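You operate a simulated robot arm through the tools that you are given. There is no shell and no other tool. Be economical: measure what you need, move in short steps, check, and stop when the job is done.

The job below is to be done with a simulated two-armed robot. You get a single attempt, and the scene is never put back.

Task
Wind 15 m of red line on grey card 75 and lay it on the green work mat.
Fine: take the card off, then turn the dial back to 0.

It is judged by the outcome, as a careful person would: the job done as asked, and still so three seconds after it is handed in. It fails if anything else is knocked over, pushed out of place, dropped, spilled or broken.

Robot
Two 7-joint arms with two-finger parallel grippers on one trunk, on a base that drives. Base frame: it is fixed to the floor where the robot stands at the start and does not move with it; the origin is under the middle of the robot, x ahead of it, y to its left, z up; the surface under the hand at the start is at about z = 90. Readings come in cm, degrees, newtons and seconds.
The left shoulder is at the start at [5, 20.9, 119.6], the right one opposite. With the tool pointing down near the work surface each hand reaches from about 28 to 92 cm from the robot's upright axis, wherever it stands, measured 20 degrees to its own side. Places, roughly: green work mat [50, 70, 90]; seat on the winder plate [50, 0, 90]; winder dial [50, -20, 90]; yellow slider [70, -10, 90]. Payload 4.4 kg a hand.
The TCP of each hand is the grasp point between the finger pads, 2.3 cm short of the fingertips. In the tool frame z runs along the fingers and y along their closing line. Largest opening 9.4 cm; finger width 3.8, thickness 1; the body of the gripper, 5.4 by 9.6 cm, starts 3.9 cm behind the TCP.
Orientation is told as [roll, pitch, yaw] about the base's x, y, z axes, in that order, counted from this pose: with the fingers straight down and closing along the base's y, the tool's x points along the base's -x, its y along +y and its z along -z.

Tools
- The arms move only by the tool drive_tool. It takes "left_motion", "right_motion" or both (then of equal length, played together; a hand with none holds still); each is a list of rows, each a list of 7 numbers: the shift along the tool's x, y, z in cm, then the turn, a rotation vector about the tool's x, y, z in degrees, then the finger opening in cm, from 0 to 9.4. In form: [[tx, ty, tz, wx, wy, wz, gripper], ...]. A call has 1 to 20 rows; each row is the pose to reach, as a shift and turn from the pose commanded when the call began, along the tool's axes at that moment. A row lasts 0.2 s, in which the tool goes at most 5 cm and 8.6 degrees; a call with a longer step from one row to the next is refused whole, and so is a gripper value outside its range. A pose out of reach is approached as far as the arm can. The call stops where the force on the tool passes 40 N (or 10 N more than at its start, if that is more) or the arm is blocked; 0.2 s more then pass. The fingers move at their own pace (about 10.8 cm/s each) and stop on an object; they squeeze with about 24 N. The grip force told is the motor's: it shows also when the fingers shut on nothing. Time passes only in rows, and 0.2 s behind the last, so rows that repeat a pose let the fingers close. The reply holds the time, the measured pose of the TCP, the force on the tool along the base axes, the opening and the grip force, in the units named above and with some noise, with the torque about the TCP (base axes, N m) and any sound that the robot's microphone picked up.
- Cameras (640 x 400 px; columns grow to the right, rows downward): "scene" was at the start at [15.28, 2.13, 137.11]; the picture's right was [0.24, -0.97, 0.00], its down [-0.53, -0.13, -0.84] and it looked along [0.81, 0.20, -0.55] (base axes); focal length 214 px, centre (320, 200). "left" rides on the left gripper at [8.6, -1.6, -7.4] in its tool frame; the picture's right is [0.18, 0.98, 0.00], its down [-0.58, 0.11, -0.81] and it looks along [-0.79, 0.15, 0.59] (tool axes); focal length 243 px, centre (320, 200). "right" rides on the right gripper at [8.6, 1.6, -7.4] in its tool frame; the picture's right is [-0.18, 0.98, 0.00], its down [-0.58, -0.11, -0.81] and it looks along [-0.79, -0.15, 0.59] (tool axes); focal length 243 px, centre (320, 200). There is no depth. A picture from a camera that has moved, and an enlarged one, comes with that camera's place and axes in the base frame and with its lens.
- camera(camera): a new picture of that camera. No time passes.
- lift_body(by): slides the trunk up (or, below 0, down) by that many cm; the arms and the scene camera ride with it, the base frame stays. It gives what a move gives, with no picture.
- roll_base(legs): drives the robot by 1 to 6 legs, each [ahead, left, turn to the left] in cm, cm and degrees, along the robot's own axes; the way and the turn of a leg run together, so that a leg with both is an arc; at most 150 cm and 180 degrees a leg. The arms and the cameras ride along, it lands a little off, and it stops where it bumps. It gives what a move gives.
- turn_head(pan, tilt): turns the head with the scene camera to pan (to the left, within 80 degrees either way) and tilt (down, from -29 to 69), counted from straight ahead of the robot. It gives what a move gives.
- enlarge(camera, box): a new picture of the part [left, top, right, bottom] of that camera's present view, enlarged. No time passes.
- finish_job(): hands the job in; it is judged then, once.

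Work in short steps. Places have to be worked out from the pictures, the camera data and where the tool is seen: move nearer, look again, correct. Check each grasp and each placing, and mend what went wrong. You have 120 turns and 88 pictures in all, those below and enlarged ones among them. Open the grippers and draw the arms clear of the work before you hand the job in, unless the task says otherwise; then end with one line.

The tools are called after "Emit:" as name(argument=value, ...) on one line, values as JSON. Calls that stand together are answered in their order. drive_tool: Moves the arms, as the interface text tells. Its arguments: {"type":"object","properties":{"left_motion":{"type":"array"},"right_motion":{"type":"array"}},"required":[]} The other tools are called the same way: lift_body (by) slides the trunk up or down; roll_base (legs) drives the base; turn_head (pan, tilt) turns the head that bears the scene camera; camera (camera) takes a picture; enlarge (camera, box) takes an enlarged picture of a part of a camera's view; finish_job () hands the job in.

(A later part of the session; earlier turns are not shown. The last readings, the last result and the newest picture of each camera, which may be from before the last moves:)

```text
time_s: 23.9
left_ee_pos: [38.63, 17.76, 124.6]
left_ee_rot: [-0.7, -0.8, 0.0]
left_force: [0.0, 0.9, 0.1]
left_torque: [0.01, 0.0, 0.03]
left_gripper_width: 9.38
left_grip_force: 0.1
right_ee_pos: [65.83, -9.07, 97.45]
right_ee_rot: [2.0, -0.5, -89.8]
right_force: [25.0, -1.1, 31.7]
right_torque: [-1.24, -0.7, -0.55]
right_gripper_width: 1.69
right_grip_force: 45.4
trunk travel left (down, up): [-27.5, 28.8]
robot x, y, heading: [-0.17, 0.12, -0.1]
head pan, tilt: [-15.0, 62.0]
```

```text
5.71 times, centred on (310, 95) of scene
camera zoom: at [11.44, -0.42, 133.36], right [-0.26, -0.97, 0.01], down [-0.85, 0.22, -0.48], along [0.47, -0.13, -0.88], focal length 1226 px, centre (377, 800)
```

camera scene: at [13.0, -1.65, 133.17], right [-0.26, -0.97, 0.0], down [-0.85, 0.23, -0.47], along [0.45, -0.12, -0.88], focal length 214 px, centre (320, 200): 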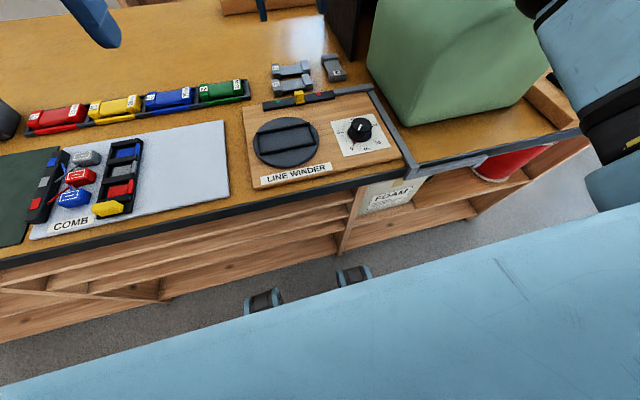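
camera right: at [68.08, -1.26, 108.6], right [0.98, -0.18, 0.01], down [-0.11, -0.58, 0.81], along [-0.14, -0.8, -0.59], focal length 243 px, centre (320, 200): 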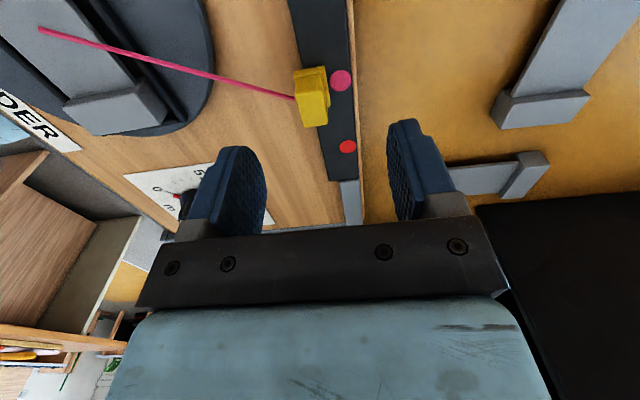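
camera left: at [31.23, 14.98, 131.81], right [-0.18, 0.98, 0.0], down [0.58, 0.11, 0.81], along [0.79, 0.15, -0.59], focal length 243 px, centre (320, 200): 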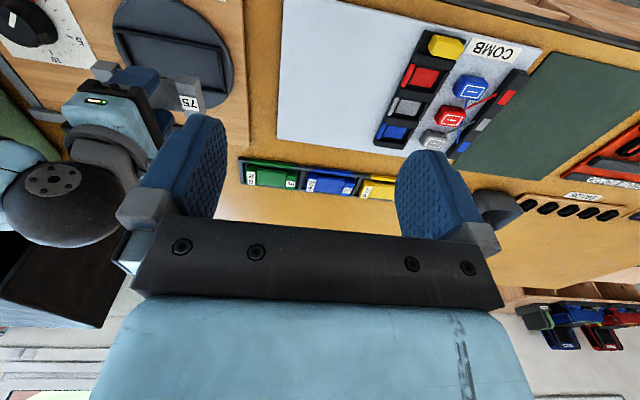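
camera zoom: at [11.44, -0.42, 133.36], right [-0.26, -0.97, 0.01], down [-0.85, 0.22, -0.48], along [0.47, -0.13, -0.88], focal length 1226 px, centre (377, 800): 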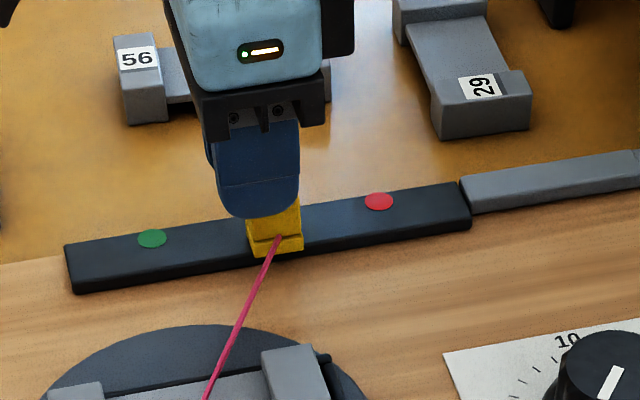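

Blocked at z 97.4: the tips seem to rest on the knob's base flange, and everything is about 1 cm higher than I assumed. I relieve the pressure by raising the command 2 cm while keeping hold.

Emit:
drive_tool(right_motion=[[0, 0, -1, 0, 0, 0, 1], [0, 0, -2, 0, 0, 0, 1], [0, 0, -2, 0, 0, 0, 1]])

Emit:
enlarge(camera="scene", box=[265, 60, 355, 130])

```text
time_s: 24.5
left_ee_pos: [39.17, 17.05, 124.35]
left_ee_rot: [-0.2, -0.5, 0.0]
left_force: [-0.4, -0.6, -0.5]
left_torque: [0.07, -0.04, 0.01]
left_gripper_width: 9.41
left_grip_force: 0.1
right_ee_pos: [65.95, -9.4, 97.77]
right_ee_rot: [1.1, -0.5, -89.7]
right_force: [0.6, 0.1, 1.2]
right_torque: [-0.02, 0.01, 0.03]
right_gripper_width: 0.01
right_grip_force: 42.0
trunk travel left (down, up): [-27.5, 28.8]
robot x, y, heading: [-0.44, -0.26, 0.0]
head pan, tilt: [-15.0, 62.0]
stopped in row 2 (right hand): the force on the tool passed its limit at 59 N (the readings are from after the stop); the commanded pose is now the measured one
```

```text
5.71 times, centred on (310, 95) of scene
camera zoom: at [12.05, -1.04, 133.17], right [-0.26, -0.97, 0.0], down [-0.85, 0.23, -0.48], along [0.46, -0.13, -0.88], focal length 1226 px, centre (377, 800)
```

zoom: 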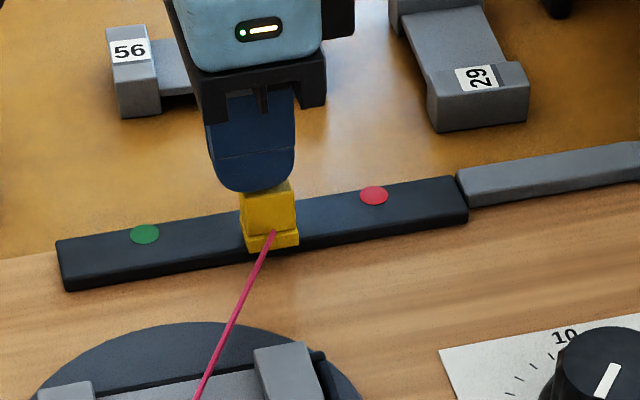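

The grip slipped off the knob's top (about z 95.4, sides seem tapered). I will push it instead: closed fingers beside it on the +y side, then sweep toward red.

Emit:
drive_tool(right_motion=[[0, 0, -2.5, 0, 0, 0, 0], [2.4, -0.1, -2.5, 0, 0, 0, 0], [4.8, -0.1, -2.5, 0, 0, 0, 0], [4.8, -0.1, 0, 0, 0, 0, 0], [4.8, -0.1, 1.4, 0, 0, 0, 0], [4.8, -0.1, 1.4, 0, 0, 0, 0]])

Emit:
enlarge(camera="scene", box=[265, 60, 355, 130])

Emit:
camera(camera="right")

```text
time_s: 25.9
left_ee_pos: [40.02, 16.5, 124.23]
left_ee_rot: [0.0, 0.1, 0.0]
left_force: [-0.4, -0.3, 0.1]
left_torque: [-0.01, 0.0, 0.0]
left_gripper_width: 9.39
left_grip_force: 0.1
right_ee_pos: [66.36, -5.3, 95.58]
right_ee_rot: [0.2, -0.4, -89.8]
right_force: [-0.1, 0.6, 1.0]
right_torque: [0.02, 0.02, 0.0]
right_gripper_width: 0.01
right_grip_force: 24.1
trunk travel left (down, up): [-27.5, 28.8]
robot x, y, heading: [0.03, 0.16, -0.1]
head pan, tilt: [-15.0, 62.0]
```

```text
5.71 times, centred on (310, 95) of scene
camera zoom: at [12.85, -1.7, 133.19], right [-0.26, -0.97, 0.0], down [-0.85, 0.23, -0.47], along [0.45, -0.12, -0.88], focal length 1226 px, centre (377, 800)
```

zoom: 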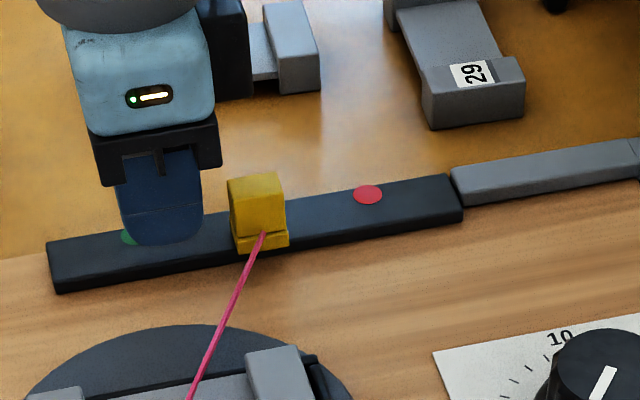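

```text
47 pictures are left
camera right: at [67.79, 3.3, 102.97], right [0.98, -0.18, 0.01], down [-0.11, -0.58, 0.81], along [-0.14, -0.8, -0.59], focal length 243 px, centre (320, 200)
```

right: 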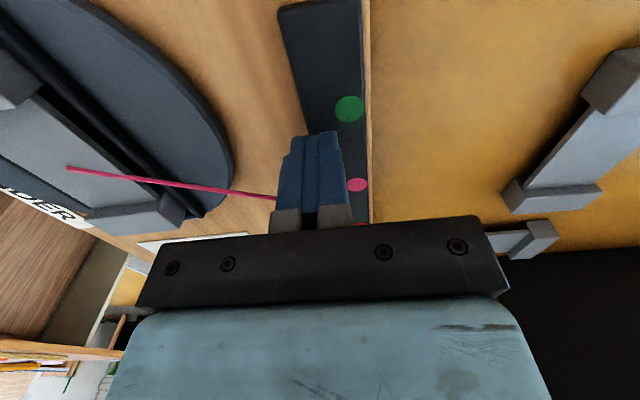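

The fingers are beside the knob with no load. I push it toward the red dot in small rows.

Emit:
drive_tool(right_motion=[[-1, 0, 0, 0, 0, 0, 0], [-2, 0, 0, 0, 0, 0, 0], [-3, 0, 0, 0, 0, 0, 0], [-4, 0, 0, 0, 0, 0, 0], [-5, 0, 0, 0, 0, 0, 0], [-6, 0, 0, 0, 0, 0, 0], [-6.8, 0, 0, 0, 0, 0, 0], [-6.8, 0, 0, 0, 0, 0, 0]])

Emit:
enlarge(camera="scene", box=[265, 60, 355, 130])

```text
time_s: 27.7
left_ee_pos: [39.86, 16.71, 124.27]
left_ee_rot: [-0.1, 0.0, 0.1]
left_force: [0.0, 0.7, 0.5]
left_torque: [0.04, 0.02, 0.0]
left_gripper_width: 9.4
left_grip_force: 0.1
right_ee_pos: [66.43, -12.21, 95.64]
right_ee_rot: [0.2, -0.4, -89.8]
right_force: [0.0, -0.4, 0.5]
right_torque: [0.02, 0.05, 0.0]
right_gripper_width: 0.0
right_grip_force: 24.2
trunk travel left (down, up): [-27.5, 28.8]
robot x, y, heading: [-0.19, 0.29, 0.1]
head pan, tilt: [-15.0, 62.0]
```

```text
5.71 times, centred on (310, 95) of scene
camera zoom: at [12.8, -1.59, 133.2], right [-0.26, -0.97, 0.0], down [-0.85, 0.23, -0.47], along [0.45, -0.12, -0.88], focal length 1226 px, centre (377, 800)
```

zoom: 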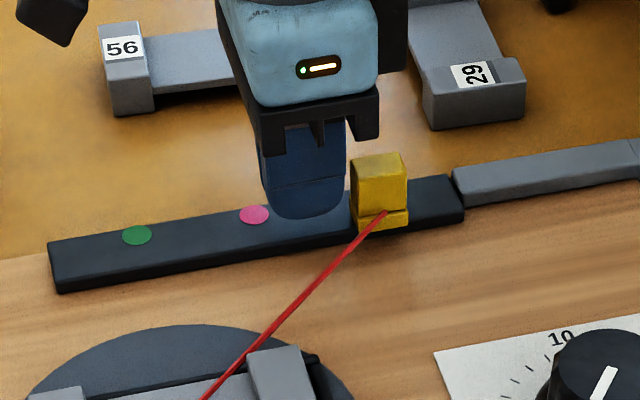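

The red line now runs to the card and the slider is at red. I back off, rise, and move above the dial (about 49.2, -21.9), turning the wrist on the way.

Emit:
drive_tool(right_motion=[[0.5, 0, -1, 0, 0, 0, 0], [0.5, 0, -5.5, 0, 0, 0, 0], [0.5, 0, -10, 0, 0, 0, 2], [0, -1, -14, 0, 0, 0, 4], [-2, -5, -14, 0, 0, -8.4, 9.4], [-4, -9, -14, 0, 0, -16.8, 9.4], [-6, -13, -14, 0, 0, -25.2, 9.4], [-9.7, -16, -13, 0, 0, -33.6, 9.4], [-9.7, -17.2, -13, 0, 0, -42, 9.4], [-9.7, -17.2, -13, 0, 0, -50.4, 9.4], [-9.7, -17.2, -13, 0, 0, -58.8, 9.4], [-9.7, -17.2, -13, 0, 0, -67.2, 9.4], [-9.7, -17.2, -13, 0, 0, -75.6, 9.4], [-9.7, -17.2, -13, 0, 0, -84, 9.4], [-9.7, -17.2, -13, 0, 0, -92.4, 9.4], [-9.7, -17.2, -13, 0, 0, -100.8, 9.4], [-9.7, -17.2, -13, 0, 0, -109.2, 9.4], [-9.7, -17.2, -13, 0, 0, -117.6, 9.4], [-9.7, -17.2, -13, 0, 0, -125, 9.4], [-9.7, -17.2, -13, 0, 0, -125, 9.4]])

Emit:
camera(camera="right")

Emit:
enlarge(camera="scene", box=[235, 60, 415, 190])

```text
time_s: 31.9
left_ee_pos: [40.02, 16.6, 124.28]
left_ee_rot: [0.1, 0.1, 0.0]
left_force: [-0.1, -1.3, -0.6]
left_torque: [0.02, 0.04, 0.02]
left_gripper_width: 9.41
left_grip_force: 0.1
right_ee_pos: [49.27, -21.79, 108.48]
right_ee_rot: [-0.3, -0.1, 35.3]
right_force: [-0.5, -1.2, -0.9]
right_torque: [0.0, 0.02, -0.04]
right_gripper_width: 9.42
right_grip_force: 0.0
trunk travel left (down, up): [-27.5, 28.8]
robot x, y, heading: [0.29, 0.02, 0.2]
head pan, tilt: [-15.0, 62.0]
```

```text
45 pictures are left
camera right: at [41.26, -25.52, 115.88], right [-0.42, 0.91, -0.01], down [0.53, 0.25, 0.81], along [0.74, 0.33, -0.59], focal length 243 px, centre (320, 200)
```

right: 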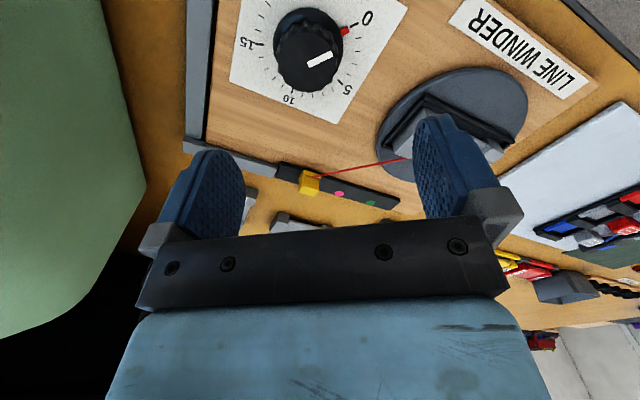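

```text
3.08 times, centred on (325, 125) of scene
camera zoom: at [12.86, -1.69, 133.19], right [-0.26, -0.97, 0.0], down [-0.85, 0.23, -0.47], along [0.45, -0.12, -0.88], focal length 660 px, centre (305, 431)
```

zoom: 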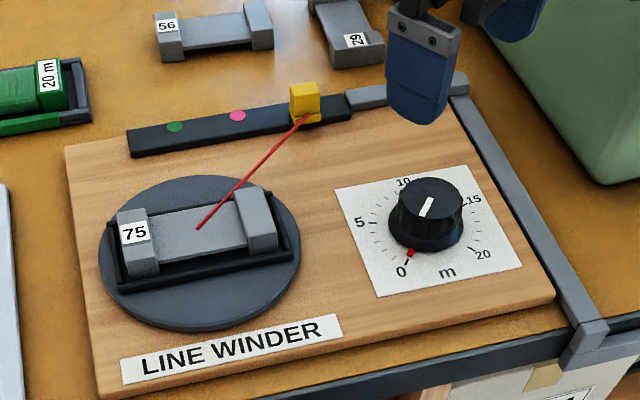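

The dial reads 0. I descend a little to refine the dial centre.

Emit:
drive_tool(right_motion=[[0, 0, 2.5, 0, 0, 0, 9.4], [0, 0, 5.5, 0, 0, 0, 9.4], [0, 0, 5.5, 0, 0, 0, 9.4]])

Emit:
camera(camera="right")

Emit:
enlarge(camera="scene", box=[315, 70, 405, 140])

```text
time_s: 32.7
left_ee_pos: [39.95, 16.56, 124.21]
left_ee_rot: [0.0, 0.0, -0.1]
left_force: [0.0, -0.1, 1.0]
left_torque: [-0.03, -0.03, -0.02]
left_gripper_width: 9.44
left_grip_force: 0.0
right_ee_pos: [49.08, -21.78, 102.96]
right_ee_rot: [-0.5, -0.1, 35.1]
right_force: [-0.5, 0.1, 0.4]
right_torque: [-0.01, 0.0, 0.02]
right_gripper_width: 9.38
right_grip_force: 0.0
trunk travel left (down, up): [-27.5, 28.8]
robot x, y, heading: [-0.02, 0.02, -0.0]
head pan, tilt: [-15.0, 62.0]
```

```text
43 pictures are left
camera right: at [41.13, -25.43, 110.35], right [-0.42, 0.91, -0.01], down [0.53, 0.25, 0.81], along [0.74, 0.33, -0.59], focal length 243 px, centre (320, 200)
```

right: 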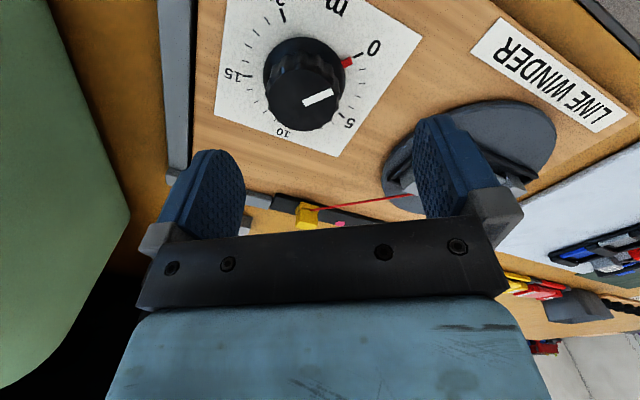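

```text
5.71 times, centred on (360, 105) of scene
camera zoom: at [12.85, -1.67, 133.19], right [-0.26, -0.97, 0.0], down [-0.85, 0.23, -0.47], along [0.45, -0.12, -0.88], focal length 1226 px, centre (91, 743)
```

zoom: 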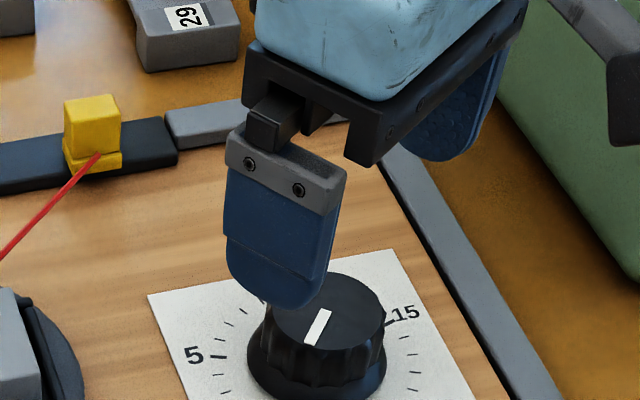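

The dial cap is about 4.9 cm across near (49.6, -22.5). I shift 0.86 cm along the tool's -y, descend around it and close.

Emit:
drive_tool(right_motion=[[0, -0.86, 0, 0, 0, 0, 8.6], [0, -0.86, 2.5, 0, 0, 0, 8.6], [0, -0.86, 4.5, 0, 0, 0, 8.6], [0, -0.86, 6.2, 0, 0, 0, 8.6], [0, -0.86, 6.2, 0, 0, 0, 7], [0, -0.86, 6.2, 0, 0, 0, 5.5], [0, -0.86, 6.2, 0, 0, 0, 4.6], [0, -0.86, 6.2, 0, 0, 0, 4.6]])

Emit:
enlarge(camera="scene", box=[315, 70, 405, 140])

```text
time_s: 34.5
left_ee_pos: [40.12, 16.34, 124.17]
left_ee_rot: [0.1, 0.1, 0.0]
left_force: [-0.9, -0.6, 1.1]
left_torque: [0.01, -0.01, -0.02]
left_gripper_width: 9.4
left_grip_force: 0.0
right_ee_pos: [49.88, -22.77, 96.75]
right_ee_rot: [-0.5, -0.1, 35.1]
right_force: [11.3, -13.5, 4.3]
right_torque: [-0.38, -0.38, -0.24]
right_gripper_width: 5.44
right_grip_force: 9.9
trunk travel left (down, up): [-27.5, 28.8]
robot x, y, heading: [-0.05, -0.16, 0.0]
head pan, tilt: [-15.0, 62.0]
```

```text
5.71 times, centred on (360, 105) of scene
camera zoom: at [12.98, -1.85, 133.18], right [-0.26, -0.97, 0.0], down [-0.85, 0.23, -0.47], along [0.45, -0.12, -0.88], focal length 1226 px, centre (91, 743)
```

zoom: 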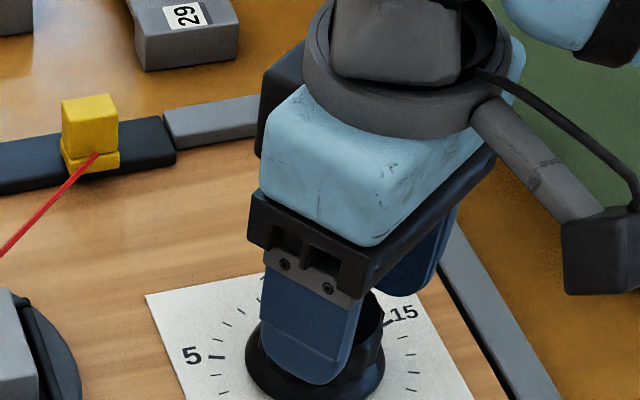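

One finger touches first, pushing the hand toward -y of the tool. I shift 0.5 cm that way and finish closing.

Emit:
drive_tool(right_motion=[[0, -0.3, 0, 0, 0, 0, 5.4], [0, -0.55, 0, 0, 0, 0, 4.6], [0, -0.55, 0, 0, 0, 0, 4], [0, -0.55, 0, 0, 0, 0, 4]])

```text
time_s: 35.5
left_ee_pos: [39.94, 16.61, 124.13]
left_ee_rot: [0.1, 0.0, 0.0]
left_force: [0.7, 0.3, -0.1]
left_torque: [0.0, 0.02, 0.04]
left_gripper_width: 9.37
left_grip_force: 0.1
right_ee_pos: [49.87, -23.02, 96.93]
right_ee_rot: [-0.3, 0.1, 35.3]
right_force: [-18.2, 5.4, -15.9]
right_torque: [0.82, -0.14, -0.12]
right_gripper_width: 5.07
right_grip_force: 44.9
trunk travel left (down, up): [-27.5, 28.8]
robot x, y, heading: [-0.17, 0.22, -0.2]
head pan, tilt: [-15.0, 62.0]
```

Dial gripped (5.07 cm). I turn it clockwise by about 40° first (roughly 3 m) and check the effect.

Emit:
drive_tool(right_motion=[[0, 0, 0, 0, 0, 7, 4], [0, 0, 0, 0, 0, 14, 4], [0, 0, 0, 0, 0, 21, 4], [0, 0, 0, 0, 0, 28, 4], [0, 0, 0, 0, 0, 35, 4], [0, 0, 0, 0, 0, 40, 4], [0, 0, 0, 0, 0, 40, 4]])

Emit:
enlarge(camera="scene", box=[235, 60, 415, 190])

```text
time_s: 36.1
left_ee_pos: [39.86, 16.74, 124.3]
left_ee_rot: [0.0, 0.0, 0.0]
left_force: [-0.2, -0.2, 0.0]
left_torque: [0.02, 0.01, -0.04]
left_gripper_width: 9.39
left_grip_force: 0.0
right_ee_pos: [49.61, -22.92, 96.81]
right_ee_rot: [-0.2, 0.1, 22.3]
right_force: [-7.1, 3.0, 2.9]
right_torque: [-0.16, -0.29, 0.08]
right_gripper_width: 5.12
right_grip_force: 44.4
trunk travel left (down, up): [-27.5, 28.8]
robot x, y, heading: [-0.5, 0.0, 0.1]
head pan, tilt: [-15.0, 62.0]
stopped in row 3 (right hand): the force on the tool passed its limit at 42 N (the readings are from after the stop); the commanded pose is now the measured one
```

```text
3.08 times, centred on (325, 125) of scene
camera zoom: at [12.75, -1.65, 133.25], right [-0.26, -0.97, 0.0], down [-0.85, 0.23, -0.47], along [0.45, -0.12, -0.88], focal length 660 px, centre (305, 431)
```

zoom: 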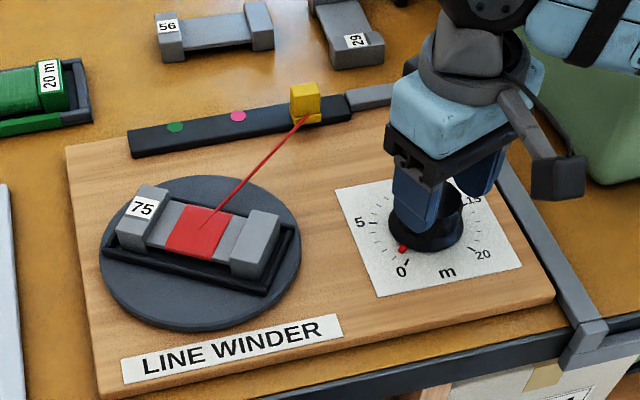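

The dial drives the winder: red appears on the card and the red pointer has moved off 0 (about 1 m). I re-centre slightly and keep turning.

Emit:
drive_tool(right_motion=[[-0.15, 0, 0, 0, 0, 4, 4], [-0.3, 0, 0, 0, 0, 10, 4], [-0.3, 0, 0, 0, 0, 16, 4], [-0.3, 0, 0, 0, 0, 22, 4], [-0.3, 0, 0, 0, 0, 28, 4], [-0.3, 0, 0, 0, 0, 34, 4], [-0.3, 0, 0, 0, 0, 40, 4], [-0.3, 0, 0, 0, 0, 46, 4], [-0.3, 0, 0, 0, 0, 46, 4]])

```text
time_s: 37.2
left_ee_pos: [39.75, 16.76, 124.3]
left_ee_rot: [-0.1, -0.1, 0.0]
left_force: [0.2, -0.1, 0.0]
left_torque: [-0.01, 0.03, -0.02]
left_gripper_width: 9.42
left_grip_force: 0.1
right_ee_pos: [49.62, -22.41, 96.8]
right_ee_rot: [-0.1, 0.2, 0.1]
right_force: [-13.4, 5.7, 11.1]
right_torque: [0.2, 0.32, 0.07]
right_gripper_width: 5.08
right_grip_force: 44.8
trunk travel left (down, up): [-27.5, 28.8]
robot x, y, heading: [0.01, 0.4, -0.0]
head pan, tilt: [-15.0, 62.0]
stopped in row 5 (right hand): the force on the tool passed its limit at 42 N (the readings are from after the stop); the commanded pose is now the measured one
```

Combining the three readings puts the dial centre at about (50.75, -22.4), so my grip is off by 1.1 cm along x. I release, re-centre and regrip.

Emit:
drive_tool(right_motion=[[0, 0, 0, 0, 0, 0, 6], [0, 0, 0, 0, 0, 0, 6.5], [-0.6, 0, 0, 0, 0, 0, 6.5], [-1.1, 0, 0, 0, 0, 0, 6.5], [-1.1, 0, 0, 0, 0, 0, 6.5]])

Emit:
enlarge(camera="scene", box=[315, 70, 405, 140])

```text
time_s: 38.4
left_ee_pos: [39.94, 16.65, 124.14]
left_ee_rot: [0.0, 0.0, 0.1]
left_force: [0.1, 0.2, -0.3]
left_torque: [0.01, 0.02, -0.06]
left_gripper_width: 9.4
left_grip_force: 0.0
right_ee_pos: [51.14, -22.47, 96.57]
right_ee_rot: [-0.1, 0.3, -0.2]
right_force: [0.4, 0.2, -1.0]
right_torque: [0.0, 0.01, 0.01]
right_gripper_width: 6.49
right_grip_force: 0.0
trunk travel left (down, up): [-27.5, 28.8]
robot x, y, heading: [-0.02, 0.03, 0.1]
head pan, tilt: [-15.0, 62.0]
```

```text
5.71 times, centred on (360, 105) of scene
camera zoom: at [12.81, -1.63, 133.18], right [-0.26, -0.97, 0.0], down [-0.85, 0.23, -0.47], along [0.45, -0.12, -0.88], focal length 1226 px, centre (91, 743)
```

zoom: 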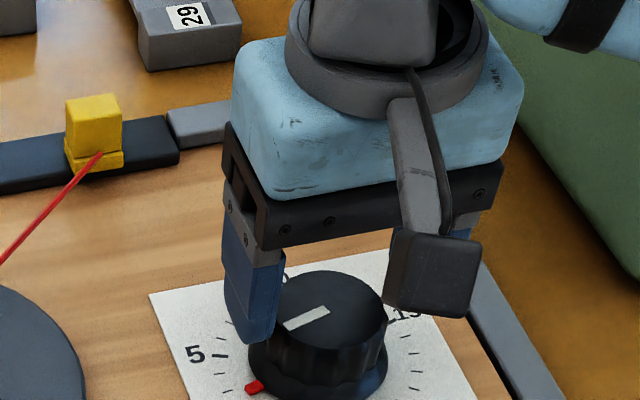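

I am now slightly past it; the best estimate is x ≈ 50.5. I shift back 0.6 cm, regrip and turn on.

Emit:
drive_tool(right_motion=[[0.6, 0, 0, 0, 0, 0, 6.5], [0.6, 0, 0, 0, 0, 0, 5.2], [0.6, 0, 0, 0, 0, 0, 4], [0.6, 0, 0, 0, 0, 0, 4], [0.6, 0, 0, 0, 0, 7, 4], [0.6, 0, 0, 0, 0, 14, 4], [0.6, 0, 0, 0, 0, 21, 4], [0.6, 0, 0, 0, 0, 28, 4], [0.6, 0, 0, 0, 0, 35, 4], [0.6, 0, 0, 0, 0, 42, 4], [0.6, 0, 0, 0, 0, 49, 4], [0.6, 0, 0, 0, 0, 56, 4], [0.6, 0, 0, 0, 0, 60, 4], [0.6, 0, 0, 0, 0, 60, 4]])

Emit:
enlarge(camera="scene", box=[235, 60, 415, 190])

```text
time_s: 41.1
left_ee_pos: [39.79, 16.88, 124.07]
left_ee_rot: [0.0, 0.0, 0.2]
left_force: [-0.4, -0.2, 0.4]
left_torque: [0.0, 0.01, -0.01]
left_gripper_width: 9.39
left_grip_force: 0.0
right_ee_pos: [50.45, -22.1, 96.58]
right_ee_rot: [0.1, 0.4, -56.1]
right_force: [2.6, 13.4, -1.0]
right_torque: [0.42, -0.89, 0.04]
right_gripper_width: 5.1
right_grip_force: 45.2
trunk travel left (down, up): [-27.5, 28.8]
robot x, y, heading: [0.17, -0.25, 0.2]
head pan, tilt: [-15.0, 62.0]
stopped in row 13 (right hand): the force on the tool passed its limit at 41 N (the readings are from after the stop); the commanded pose is now the measured one
```

```text
3.08 times, centred on (325, 125) of scene
camera zoom: at [12.85, -1.52, 133.19], right [-0.26, -0.97, 0.0], down [-0.85, 0.23, -0.47], along [0.45, -0.12, -0.88], focal length 660 px, centre (305, 431)
```

zoom: 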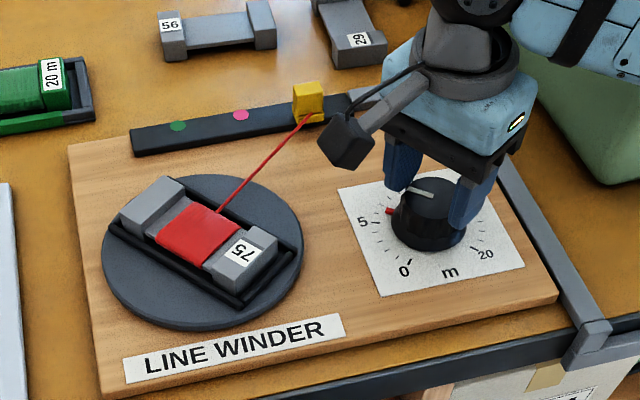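

The pointer is just past 5 (about 6.8 m). Centre refined to (50.65, -22.4); I re-centre, regrip and turn on about 40°.

Emit:
drive_tool(right_motion=[[0, 0, 0, 0, 0, 0, 6], [-0.2, 0, 0, 0, 0, 0, 6.5], [-0.36, 0, 0, 0, 0, 0, 6.5], [-0.36, 0, 0, 0, 0, 0, 5.2], [-0.36, 0, 0, 0, 0, 0, 4], [-0.36, 0, 0, 0, 0, 0, 4], [-0.36, 0, 0, 0, 0, 7, 4], [-0.36, 0, 0, 0, 0, 14, 4], [-0.36, 0, 0, 0, 0, 21, 4], [-0.36, 0, 0, 0, 0, 28, 4], [-0.36, 0, 0, 0, 0, 35, 4], [-0.36, 0, 0, 0, 0, 40, 4], [-0.36, 0, 0, 0, 0, 40, 4]])

```text
time_s: 43.9
left_ee_pos: [39.9, 16.8, 124.27]
left_ee_rot: [0.0, 0.1, 0.1]
left_force: [-0.5, 0.3, -0.5]
left_torque: [-0.01, 0.0, 0.02]
left_gripper_width: 9.41
left_grip_force: 0.1
right_ee_pos: [50.63, -22.64, 96.52]
right_ee_rot: [-0.2, 0.1, -96.4]
right_force: [10.4, 7.3, 7.8]
right_torque: [1.29, 0.19, -0.01]
right_gripper_width: 5.09
right_grip_force: 45.0
trunk travel left (down, up): [-27.5, 28.8]
robot x, y, heading: [-0.06, 0.1, 0.1]
head pan, tilt: [-15.0, 62.0]
```

Smooth so far, about 9.7 m. I open, rotate the open hand back about 76° around the dial, and check the pointer.

Emit:
drive_tool(right_motion=[[0, 0, 0, 0, 0, 0, 7], [0, 0, 0, 0, 0, 0, 9], [0, 0, 0, 0, 0, -8, 9], [0, 0, 0, 0, 0, -16, 9], [0, 0, 0, 0, 0, -24, 9], [0, 0, 0, 0, 0, -32, 9], [0, 0, 0, 0, 0, -40, 9], [0, 0, 0, 0, 0, -48, 9], [0, 0, 0, 0, 0, -56, 9], [0, 0, 0, 0, 0, -64, 9], [0, 0, 0, 0, 0, -72, 9], [0, 0, 0, 0, 0, -76, 9], [0, 0, 0, 0, 0, -76, 9]])

Emit:
enlarge(camera="scene", box=[315, 70, 405, 140])

Emit:
camera(camera="right")

```text
time_s: 46.7
left_ee_pos: [39.78, 16.74, 124.22]
left_ee_rot: [0.0, 0.1, 0.1]
left_force: [0.0, -0.8, -0.6]
left_torque: [-0.04, 0.01, 0.01]
left_gripper_width: 9.42
left_grip_force: 0.1
right_ee_pos: [50.49, -22.67, 96.62]
right_ee_rot: [0.0, 0.2, -20.3]
right_force: [1.0, -0.2, -0.4]
right_torque: [0.01, -0.01, -0.01]
right_gripper_width: 8.99
right_grip_force: 0.0
trunk travel left (down, up): [-27.5, 28.8]
robot x, y, heading: [-0.03, 0.29, 0.0]
head pan, tilt: [-15.0, 62.0]
```

```text
5.71 times, centred on (360, 105) of scene
camera zoom: at [12.82, -1.6, 133.19], right [-0.26, -0.97, 0.0], down [-0.85, 0.23, -0.47], along [0.45, -0.12, -0.88], focal length 1226 px, centre (91, 743)
```

zoom: 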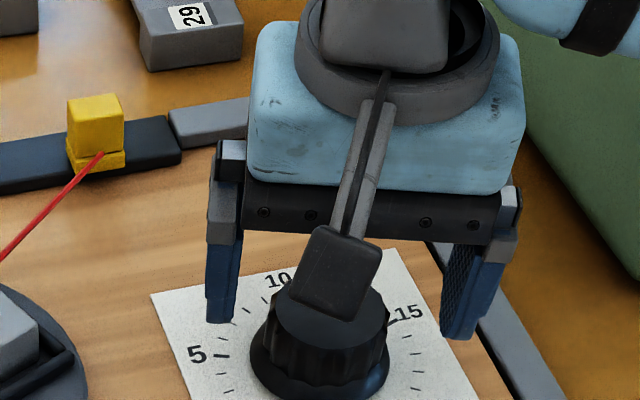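

```text
36 pictures are left
camera right: at [43.09, -18.27, 104.03], right [0.51, 0.86, 0.0], down [0.51, -0.31, 0.8], along [0.69, -0.41, -0.59], focal length 243 px, centre (320, 200)
```

right: 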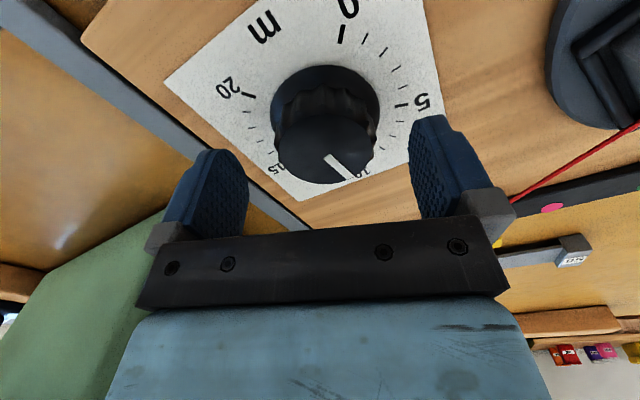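

The pointer is near 10. I grip and turn another 60°, to about 14.2 m, before a fine approach.

Emit:
drive_tool(right_motion=[[0, 0.2, 0, 0, 0, 0, 7], [0, 0.2, 0, 0, 0, 0, 5.2], [0, 0.2, 0, 0, 0, 0, 4], [0, 0.2, 0, 0, 0, 0, 4], [0, 0.2, 0, 0, 0, 7, 4], [0, 0.2, 0, 0, 0, 14, 4], [0, 0.2, 0, 0, 0, 21, 4], [0, 0.2, 0, 0, 0, 28, 4], [0, 0.2, 0, 0, 0, 35, 4], [0, 0.2, 0, 0, 0, 42, 4], [0, 0.2, 0, 0, 0, 49, 4], [0, 0.2, 0, 0, 0, 56, 4], [0, 0.2, 0, 0, 0, 60, 4], [0, 0.2, 0, 0, 0, 60, 4]])

Emit:
enlarge(camera="scene", box=[315, 70, 405, 140])

Emit:
camera(camera="right")

```text
time_s: 49.7
left_ee_pos: [39.96, 16.67, 124.19]
left_ee_rot: [0.0, 0.1, 0.1]
left_force: [0.6, -0.3, 0.1]
left_torque: [0.0, 0.03, 0.02]
left_gripper_width: 9.4
left_grip_force: 0.1
right_ee_pos: [50.65, -22.55, 96.58]
right_ee_rot: [-0.3, 0.1, -80.5]
right_force: [-0.3, 6.8, -11.4]
right_torque: [0.4, -0.49, 0.02]
right_gripper_width: 5.17
right_grip_force: 44.9
trunk travel left (down, up): [-27.5, 28.8]
robot x, y, heading: [-0.07, 0.03, 0.1]
head pan, tilt: [-15.0, 62.0]
```

```text
5.71 times, centred on (360, 105) of scene
camera zoom: at [12.91, -1.57, 133.16], right [-0.26, -0.97, 0.0], down [-0.85, 0.23, -0.47], along [0.45, -0.12, -0.88], focal length 1226 px, centre (91, 743)
```

zoom: 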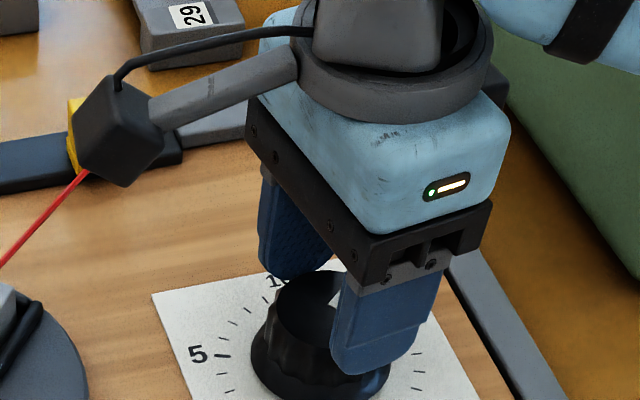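

```text
34 pictures are left
camera right: at [50.95, -13.78, 103.97], right [1.0, -0.02, -0.01], down [-0.01, -0.59, 0.81], along [-0.02, -0.81, -0.59], focal length 243 px, centre (320, 200)
```

right: 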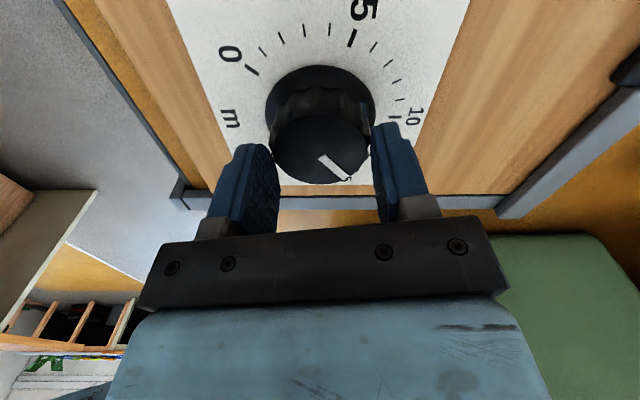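

The dial pointer measures about -52.5° with 15 expected near -64.5° (13.5° per metre, 0 at 138°). I turn 11.5° further.

Emit:
drive_tool(right_motion=[[0, 0, 0, 0, 0, 4, 4], [0, 0, 0, 0, 0, 8, 4], [0, 0, 0, 0, 0, 11.5, 4], [0, 0, 0, 0, 0, 11.5, 4]])

Emit:
drive_tool(right_motion=[[0, 0, 0, 0, 0, 0, 6.5], [0, 0, 0, 0, 0, 0, 9], [0, 0, -3, 0, 0, 0, 9], [0, 0, -7, 0, 0, 0, 9], [0, 0, -11, 0, 0, 0, 9], [4, 0, -11, 0, 0, 0, 9]])

Emit:
camera(camera="right")

Emit:
enlarge(camera="scene", box=[315, 80, 405, 150])

```text
time_s: 50.7
left_ee_pos: [39.86, 16.71, 124.04]
left_ee_rot: [-0.1, 0.0, 0.0]
left_force: [0.3, -0.1, 0.4]
left_torque: [-0.01, 0.01, 0.0]
left_gripper_width: 9.38
left_grip_force: 0.0
right_ee_pos: [50.56, -22.38, 96.66]
right_ee_rot: [-0.3, 0.1, -91.9]
right_force: [-10.2, 10.5, -11.7]
right_torque: [0.73, 0.58, -0.01]
right_gripper_width: 5.16
right_grip_force: 44.9
trunk travel left (down, up): [-27.5, 28.8]
robot x, y, heading: [0.32, 0.18, -0.0]
head pan, tilt: [-15.0, 62.0]
```

```text
time_s: 52.1
left_ee_pos: [40.03, 16.94, 124.07]
left_ee_rot: [-0.1, 0.1, 0.0]
left_force: [0.0, 0.1, -0.8]
left_torque: [-0.07, 0.0, 0.0]
left_gripper_width: 9.41
left_grip_force: 0.0
right_ee_pos: [50.96, -18.23, 107.3]
right_ee_rot: [-0.3, 0.0, -91.9]
right_force: [0.5, 1.0, 0.1]
right_torque: [-0.05, 0.01, -0.03]
right_gripper_width: 9.04
right_grip_force: 0.0
trunk travel left (down, up): [-27.5, 28.8]
robot x, y, heading: [-0.02, 0.17, 0.4]
head pan, tilt: [-15.0, 62.0]
```

```text
33 pictures are left
camera right: at [52.99, -9.79, 114.67], right [0.98, -0.22, -0.01], down [-0.12, -0.58, 0.81], along [-0.18, -0.79, -0.59], focal length 243 px, centre (320, 200)
```

right: 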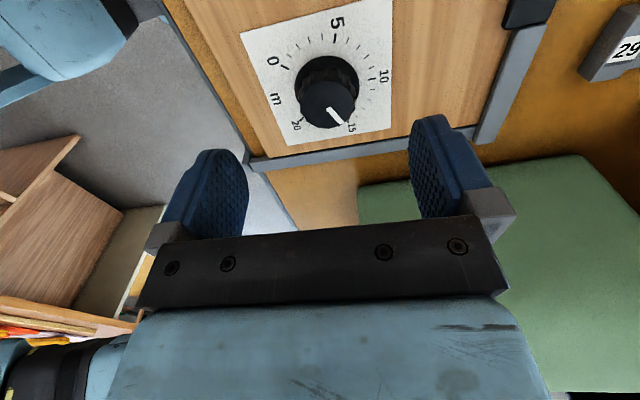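

```text
5.71 times, centred on (360, 115) of scene
camera zoom: at [12.93, -1.4, 133.17], right [-0.26, -0.97, 0.0], down [-0.85, 0.23, -0.47], along [0.45, -0.12, -0.88], focal length 1226 px, centre (91, 686)
```

zoom: 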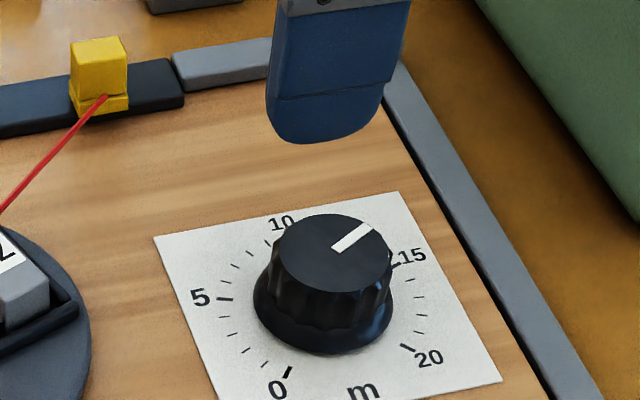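

The mark reads about 15, but I want to see the red pointer against the tick. I swing the wrist camera round to view it from the right side.

Emit:
drive_tool(right_motion=[[0, 0, -1, 0, 0, -8.4, 9], [0, 0, -2, 0, 0, -16.8, 9], [0, 0, -2, 0, 0, -25.2, 9], [0, 0, -2, 0, 0, -33.6, 9], [0, 0, -2, 0, 0, -42, 9], [0, 0, -2, 0, 0, -50.4, 9], [-1, 0, -2, 0, 0, -58.8, 9], [-2, 0, -2, 0, 0, -67.2, 9], [-3, 0, -2, 0, 0, -75.6, 9], [-4, 0, -2, 0, 0, -84, 9], [-5, 0, -2, 0, 0, -92.4, 9], [-6, 0, -2, 0, 0, -100.8, 9], [-7, 0, -2, 0, 0, -109.2, 9], [-7.5, 0, -2, 0, 0, -117.6, 9], [-7.5, 0, -2, 0, 0, -126, 9], [-7.5, 0, -2, 0, 0, -126, 9]])

Emit:
enlarge(camera="right", box=[220, 0, 420, 125])

Emit:
enlarge(camera="scene", box=[235, 60, 415, 190])

```text
time_s: 55.5
left_ee_pos: [39.8, 16.64, 124.17]
left_ee_rot: [-0.1, -0.1, 0.1]
left_force: [0.4, 0.3, 0.7]
left_torque: [0.01, 0.02, 0.02]
left_gripper_width: 9.39
left_grip_force: 0.1
right_ee_pos: [50.66, -25.97, 109.38]
right_ee_rot: [0.2, 0.1, 34.3]
right_force: [-0.4, -0.3, 0.2]
right_torque: [-0.03, 0.02, 0.01]
right_gripper_width: 8.99
right_grip_force: 0.0
trunk travel left (down, up): [-27.5, 28.8]
robot x, y, heading: [0.06, 0.03, 0.2]
head pan, tilt: [-15.0, 62.0]
```

```text
3.20 times, centred on (320, 62) of right
camera zoom: at [42.66, -29.6, 116.94], right [-0.4, 0.92, 0.0], down [0.55, 0.24, 0.8], along [0.74, 0.32, -0.59], focal length 776 px, centre (320, 640)
```

zoom: 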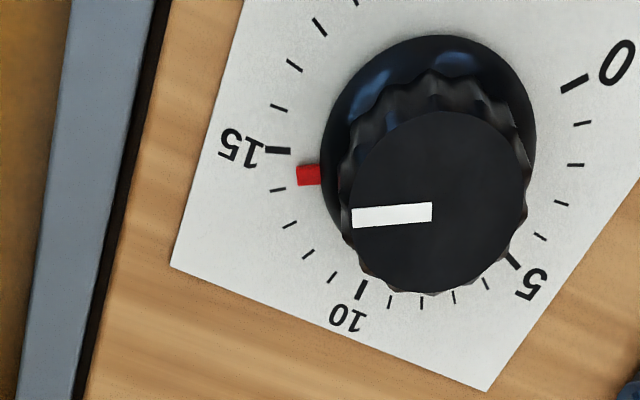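

```text
3.08 times, centred on (325, 125) of scene
camera zoom: at [12.82, -1.6, 133.19], right [-0.26, -0.97, 0.0], down [-0.85, 0.23, -0.47], along [0.45, -0.12, -0.88], focal length 660 px, centre (305, 431)
```

zoom: 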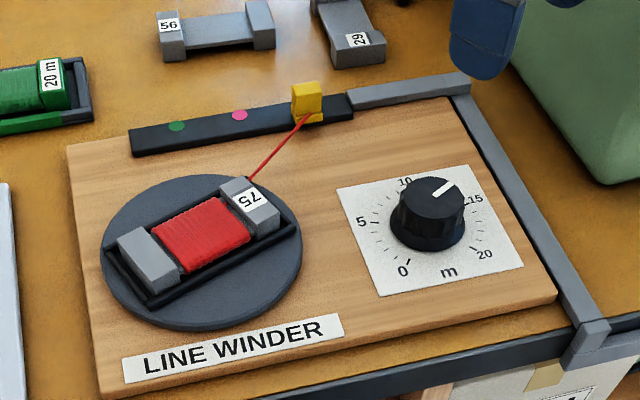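

The red pointer sits midway between 14 and 15; the scale is 14°/m, so about 7° are missing. I go back down on the dial (centre 50.6, -22.5) and turn 7° more.

Emit:
drive_tool(right_motion=[[-1, 1.5, 2, 0, 0, 0, 9], [-1.9, 2.88, 5, 0, 0, 0, 9], [-1.9, 2.88, 8.5, 0, 0, 0, 9], [-1.9, 2.88, 11, 0, 0, 0, 9], [-1.9, 2.88, 12.75, 0, 0, 0, 9], [-1.9, 2.88, 12.75, 0, 0, 0, 7], [-1.9, 2.88, 12.75, 0, 0, 0, 5.2], [-1.9, 2.88, 12.75, 0, 0, 0, 4], [-1.9, 2.88, 12.75, 0, 0, 0, 4], [-1.9, 2.88, 12.75, 0, 0, 3.5, 4], [-1.9, 2.88, 12.75, 0, 0, 6.8, 4], [-1.9, 2.88, 12.75, 0, 0, 6.8, 4]])

```text
time_s: 58.1
left_ee_pos: [39.99, 16.53, 124.22]
left_ee_rot: [0.1, 0.3, 0.1]
left_force: [-0.2, 0.4, -0.7]
left_torque: [-0.02, 0.0, 0.0]
left_gripper_width: 9.4
left_grip_force: 0.0
right_ee_pos: [50.5, -22.56, 96.72]
right_ee_rot: [0.4, 0.1, 27.3]
right_force: [3.3, -10.8, -8.0]
right_torque: [0.13, -1.24, -0.02]
right_gripper_width: 5.1
right_grip_force: 45.1
trunk travel left (down, up): [-27.5, 28.8]
robot x, y, heading: [0.25, -0.03, 0.2]
head pan, tilt: [-15.0, 62.0]
```

Turned 7° with low force. I release, go back to the viewing position and check.

Emit:
drive_tool(right_motion=[[0, 0, 0, 0, 0, 0, 6.5], [0, 0, 0, 0, 0, 0, 9], [0, 0, 0, 0, 0, -6.8, 9], [0, 0, -4, 0, 0, -6.8, 9], [0, 0, -8.5, 0, 0, -6.8, 9], [0.8, -1.5, -12.75, 0, 0, -6.8, 9], [1.6, -3, -12.75, 0, 0, -6.8, 9], [1.6, -3, -12.75, 0, 0, -6.8, 9]])

Emit:
enlarge(camera="right", box=[220, 0, 420, 125])

```text
time_s: 59.9
left_ee_pos: [39.9, 16.67, 124.28]
left_ee_rot: [0.0, 0.0, 0.1]
left_force: [-0.4, 0.6, 0.5]
left_torque: [-0.02, -0.01, -0.01]
left_gripper_width: 9.41
left_grip_force: 0.1
right_ee_pos: [50.41, -25.97, 110.06]
right_ee_rot: [0.2, 0.1, 34.1]
right_force: [-0.5, 0.3, 0.2]
right_torque: [-0.02, -0.01, 0.01]
right_gripper_width: 9.02
right_grip_force: 0.1
trunk travel left (down, up): [-27.5, 28.8]
robot x, y, heading: [0.13, 0.24, -0.2]
head pan, tilt: [-15.0, 62.0]
```

```text
3.20 times, centred on (320, 62) of right
camera zoom: at [42.42, -29.55, 117.43], right [-0.4, 0.92, 0.0], down [0.55, 0.23, 0.8], along [0.74, 0.32, -0.59], focal length 776 px, centre (320, 640)
```

zoom: 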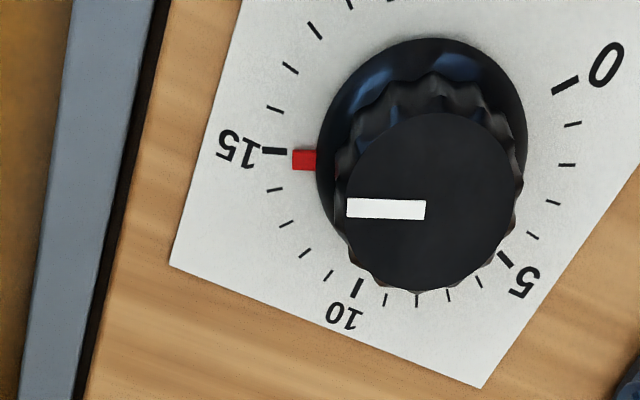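

The pointer now lines up with 15. Next is taking the card off, so I check its orientation.

Emit:
enlarge(camera="scene", box=[245, 90, 335, 160])

Emit:
enlarge(camera="left", box=[90, 0, 250, 110])

```text
5.71 times, centred on (290, 125) of scene
camera zoom: at [12.82, -1.54, 133.19], right [-0.26, -0.97, 0.0], down [-0.85, 0.23, -0.47], along [0.45, -0.12, -0.88], focal length 1226 px, centre (491, 629)
```

zoom: 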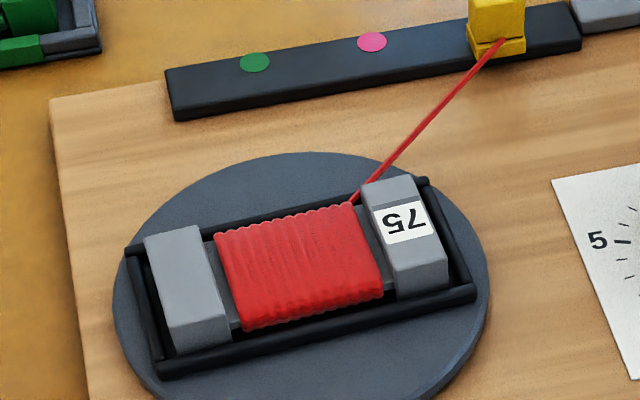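

```text
3.64 times, centred on (170, 55) of left
camera zoom: at [31.21, 15.13, 131.79], right [-0.19, 0.98, 0.0], down [0.58, 0.11, 0.81], along [0.79, 0.15, -0.59], focal length 882 px, centre (866, 727)
```

zoom: 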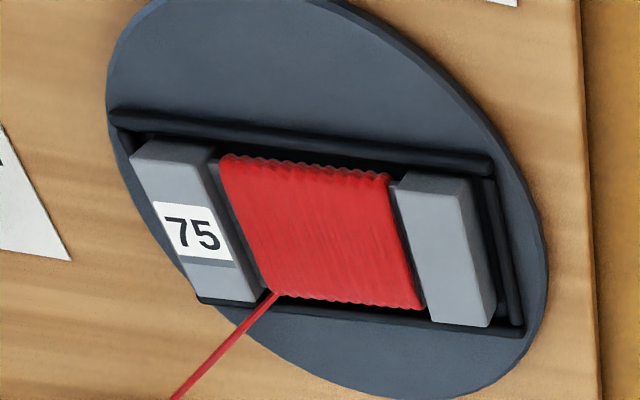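

The disc made 7.5 turns and sits about 5° past aligned, which confirms 15 m. I park the right hand and bring the left hand over the card with yaw about 95°.

Emit:
drive_tool(left_motion=[[-1.1, -1.6, 1, 0, 0, -8, 9.4], [-2.2, -3.2, 2, 0, 0, -16, 9.4], [-3.3, -4.8, 3, 0, 0, -24, 9.4], [-4.4, -6.4, 4, 0, 0, -32, 9.4], [-5.5, -8, 5, 0, 0, -40, 9.4], [-6.6, -9.6, 6.5, 0, 0, -48, 9.4], [-7.7, -11.2, 8, 0, 0, -56, 9.4], [-8.8, -12.8, 9.5, 0, 0, -64, 9.4], [-9.9, -14.4, 11, 0, 0, -72, 9.4], [-11, -16, 12.5, 0, 0, -80, 9.4], [-12, -18, 14, 0, 0, -88, 9.4], [-13, -20, 15.5, 0, 0, -95, 9.4], [-13, -20, 15.5, 0, 0, -95, 9.4]], right_motion=[[1.6, 1.1, -2, 0, 0, 0, 9], [3.3, 2.2, -4, 0, 0, 0, 9], [4.9, 3.4, -6, 0, 0, 0, 9], [6.6, 4.5, -8, 0, 0, 0, 9], [8.2, 5.6, -8, 0, 0, 0, 9], [9.9, 6.7, -8, 0, 0, 0, 9], [9.9, 6.7, -8, 0, 0, 0, 9], [9.9, 6.7, -8, 0, 0, 0, 9], [9.9, 6.7, -8, 0, 0, 0, 9], [9.9, 6.7, -8, 0, 0, 0, 9], [9.9, 6.7, -8, 0, 0, 0, 9], [9.9, 6.7, -8, 0, 0, 0, 9], [9.9, 6.7, -8, 0, 0, 0, 9]])

Emit:
camera(camera="left")

Emit:
camera(camera="scene")

```text
time_s: 62.7
left_ee_pos: [52.84, -2.77, 108.57]
left_ee_rot: [0.0, 0.2, 95.3]
left_force: [-0.1, -0.2, -0.8]
left_torque: [-0.06, 0.04, -0.02]
left_gripper_width: 9.39
left_grip_force: 0.0
right_ee_pos: [38.65, -25.67, 117.62]
right_ee_rot: [0.1, 0.2, 34.1]
right_force: [0.2, -0.7, 0.0]
right_torque: [0.0, 0.04, 0.04]
right_gripper_width: 8.98
right_grip_force: 0.0
trunk travel left (down, up): [-27.5, 28.8]
robot x, y, heading: [0.08, 0.04, 0.5]
head pan, tilt: [-15.0, 62.0]
```

```text
26 pictures are left
camera left: at [55.18, -11.19, 116.22], right [-0.96, -0.27, 0.0], down [-0.16, 0.57, 0.81], along [-0.22, 0.77, -0.59], focal length 243 px, centre (320, 200)
```

left: 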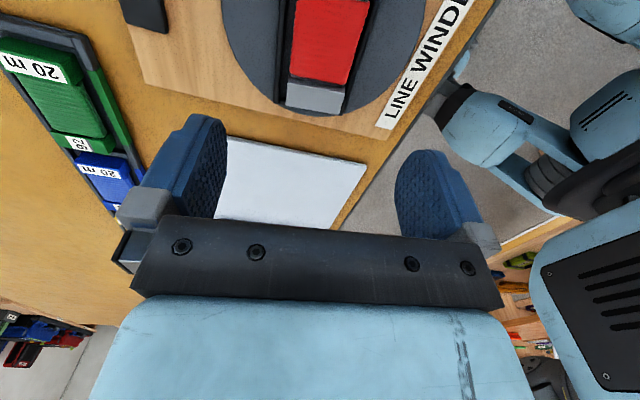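

```text
25 pictures are left
camera scene: at [12.88, -1.34, 133.17], right [-0.26, -0.97, 0.0], down [-0.85, 0.23, -0.47], along [0.45, -0.12, -0.88], focal length 214 px, centre (320, 200)
```

scene: 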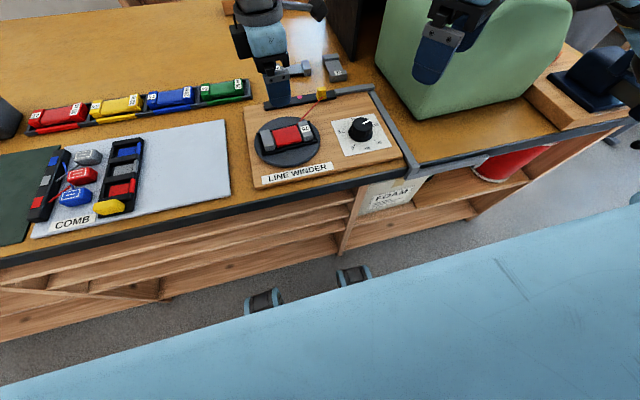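

Card axis is at yaw about 5°, coil about 5.3 cm wide, centre near (52.65, -3.4). I descend with 7.4 opening and grip around the coil at z 96.

Emit:
drive_tool(left_motion=[[0.63, 0.26, 3, 0, 0, 0, 7.6], [0.63, 0.26, 7, 0, 0, 0, 7.6], [0.63, 0.26, 10, 0, 0, 0, 7.6], [0.63, 0.26, 11.7, 0, 0, 0, 7.6], [0.63, 0.26, 12.6, 0, 0, 0, 7.6], [0.63, 0.26, 12.6, 0, 0, 0, 6.4], [0.63, 0.26, 12.6, 0, 0, 0, 5], [0.63, 0.26, 12.6, 0, 0, 0, 4], [0.63, 0.26, 12.6, 0, 0, 0, 4]])

Emit:
enlarge(camera="scene", box=[245, 90, 335, 160])

```text
time_s: 64.7
left_ee_pos: [52.71, -3.87, 95.78]
left_ee_rot: [0.0, 0.0, 95.1]
left_force: [-0.2, -1.1, -0.5]
left_torque: [-0.05, 0.01, -0.01]
left_gripper_width: 5.33
left_grip_force: 23.8
right_ee_pos: [38.59, -25.92, 117.61]
right_ee_rot: [0.2, 0.2, 34.2]
right_force: [0.1, 0.4, -0.3]
right_torque: [-0.02, 0.04, 0.02]
right_gripper_width: 8.98
right_grip_force: 0.0
trunk travel left (down, up): [-27.5, 28.8]
robot x, y, heading: [-0.11, -0.2, 0.3]
head pan, tilt: [-15.0, 62.0]
```

```text
5.71 times, centred on (290, 125) of scene
camera zoom: at [12.82, -1.59, 133.18], right [-0.26, -0.97, 0.0], down [-0.85, 0.23, -0.47], along [0.45, -0.12, -0.88], focal length 1226 px, centre (491, 629)
```

zoom: 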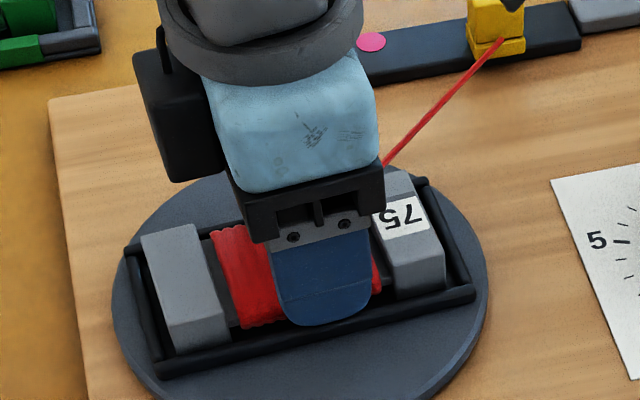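

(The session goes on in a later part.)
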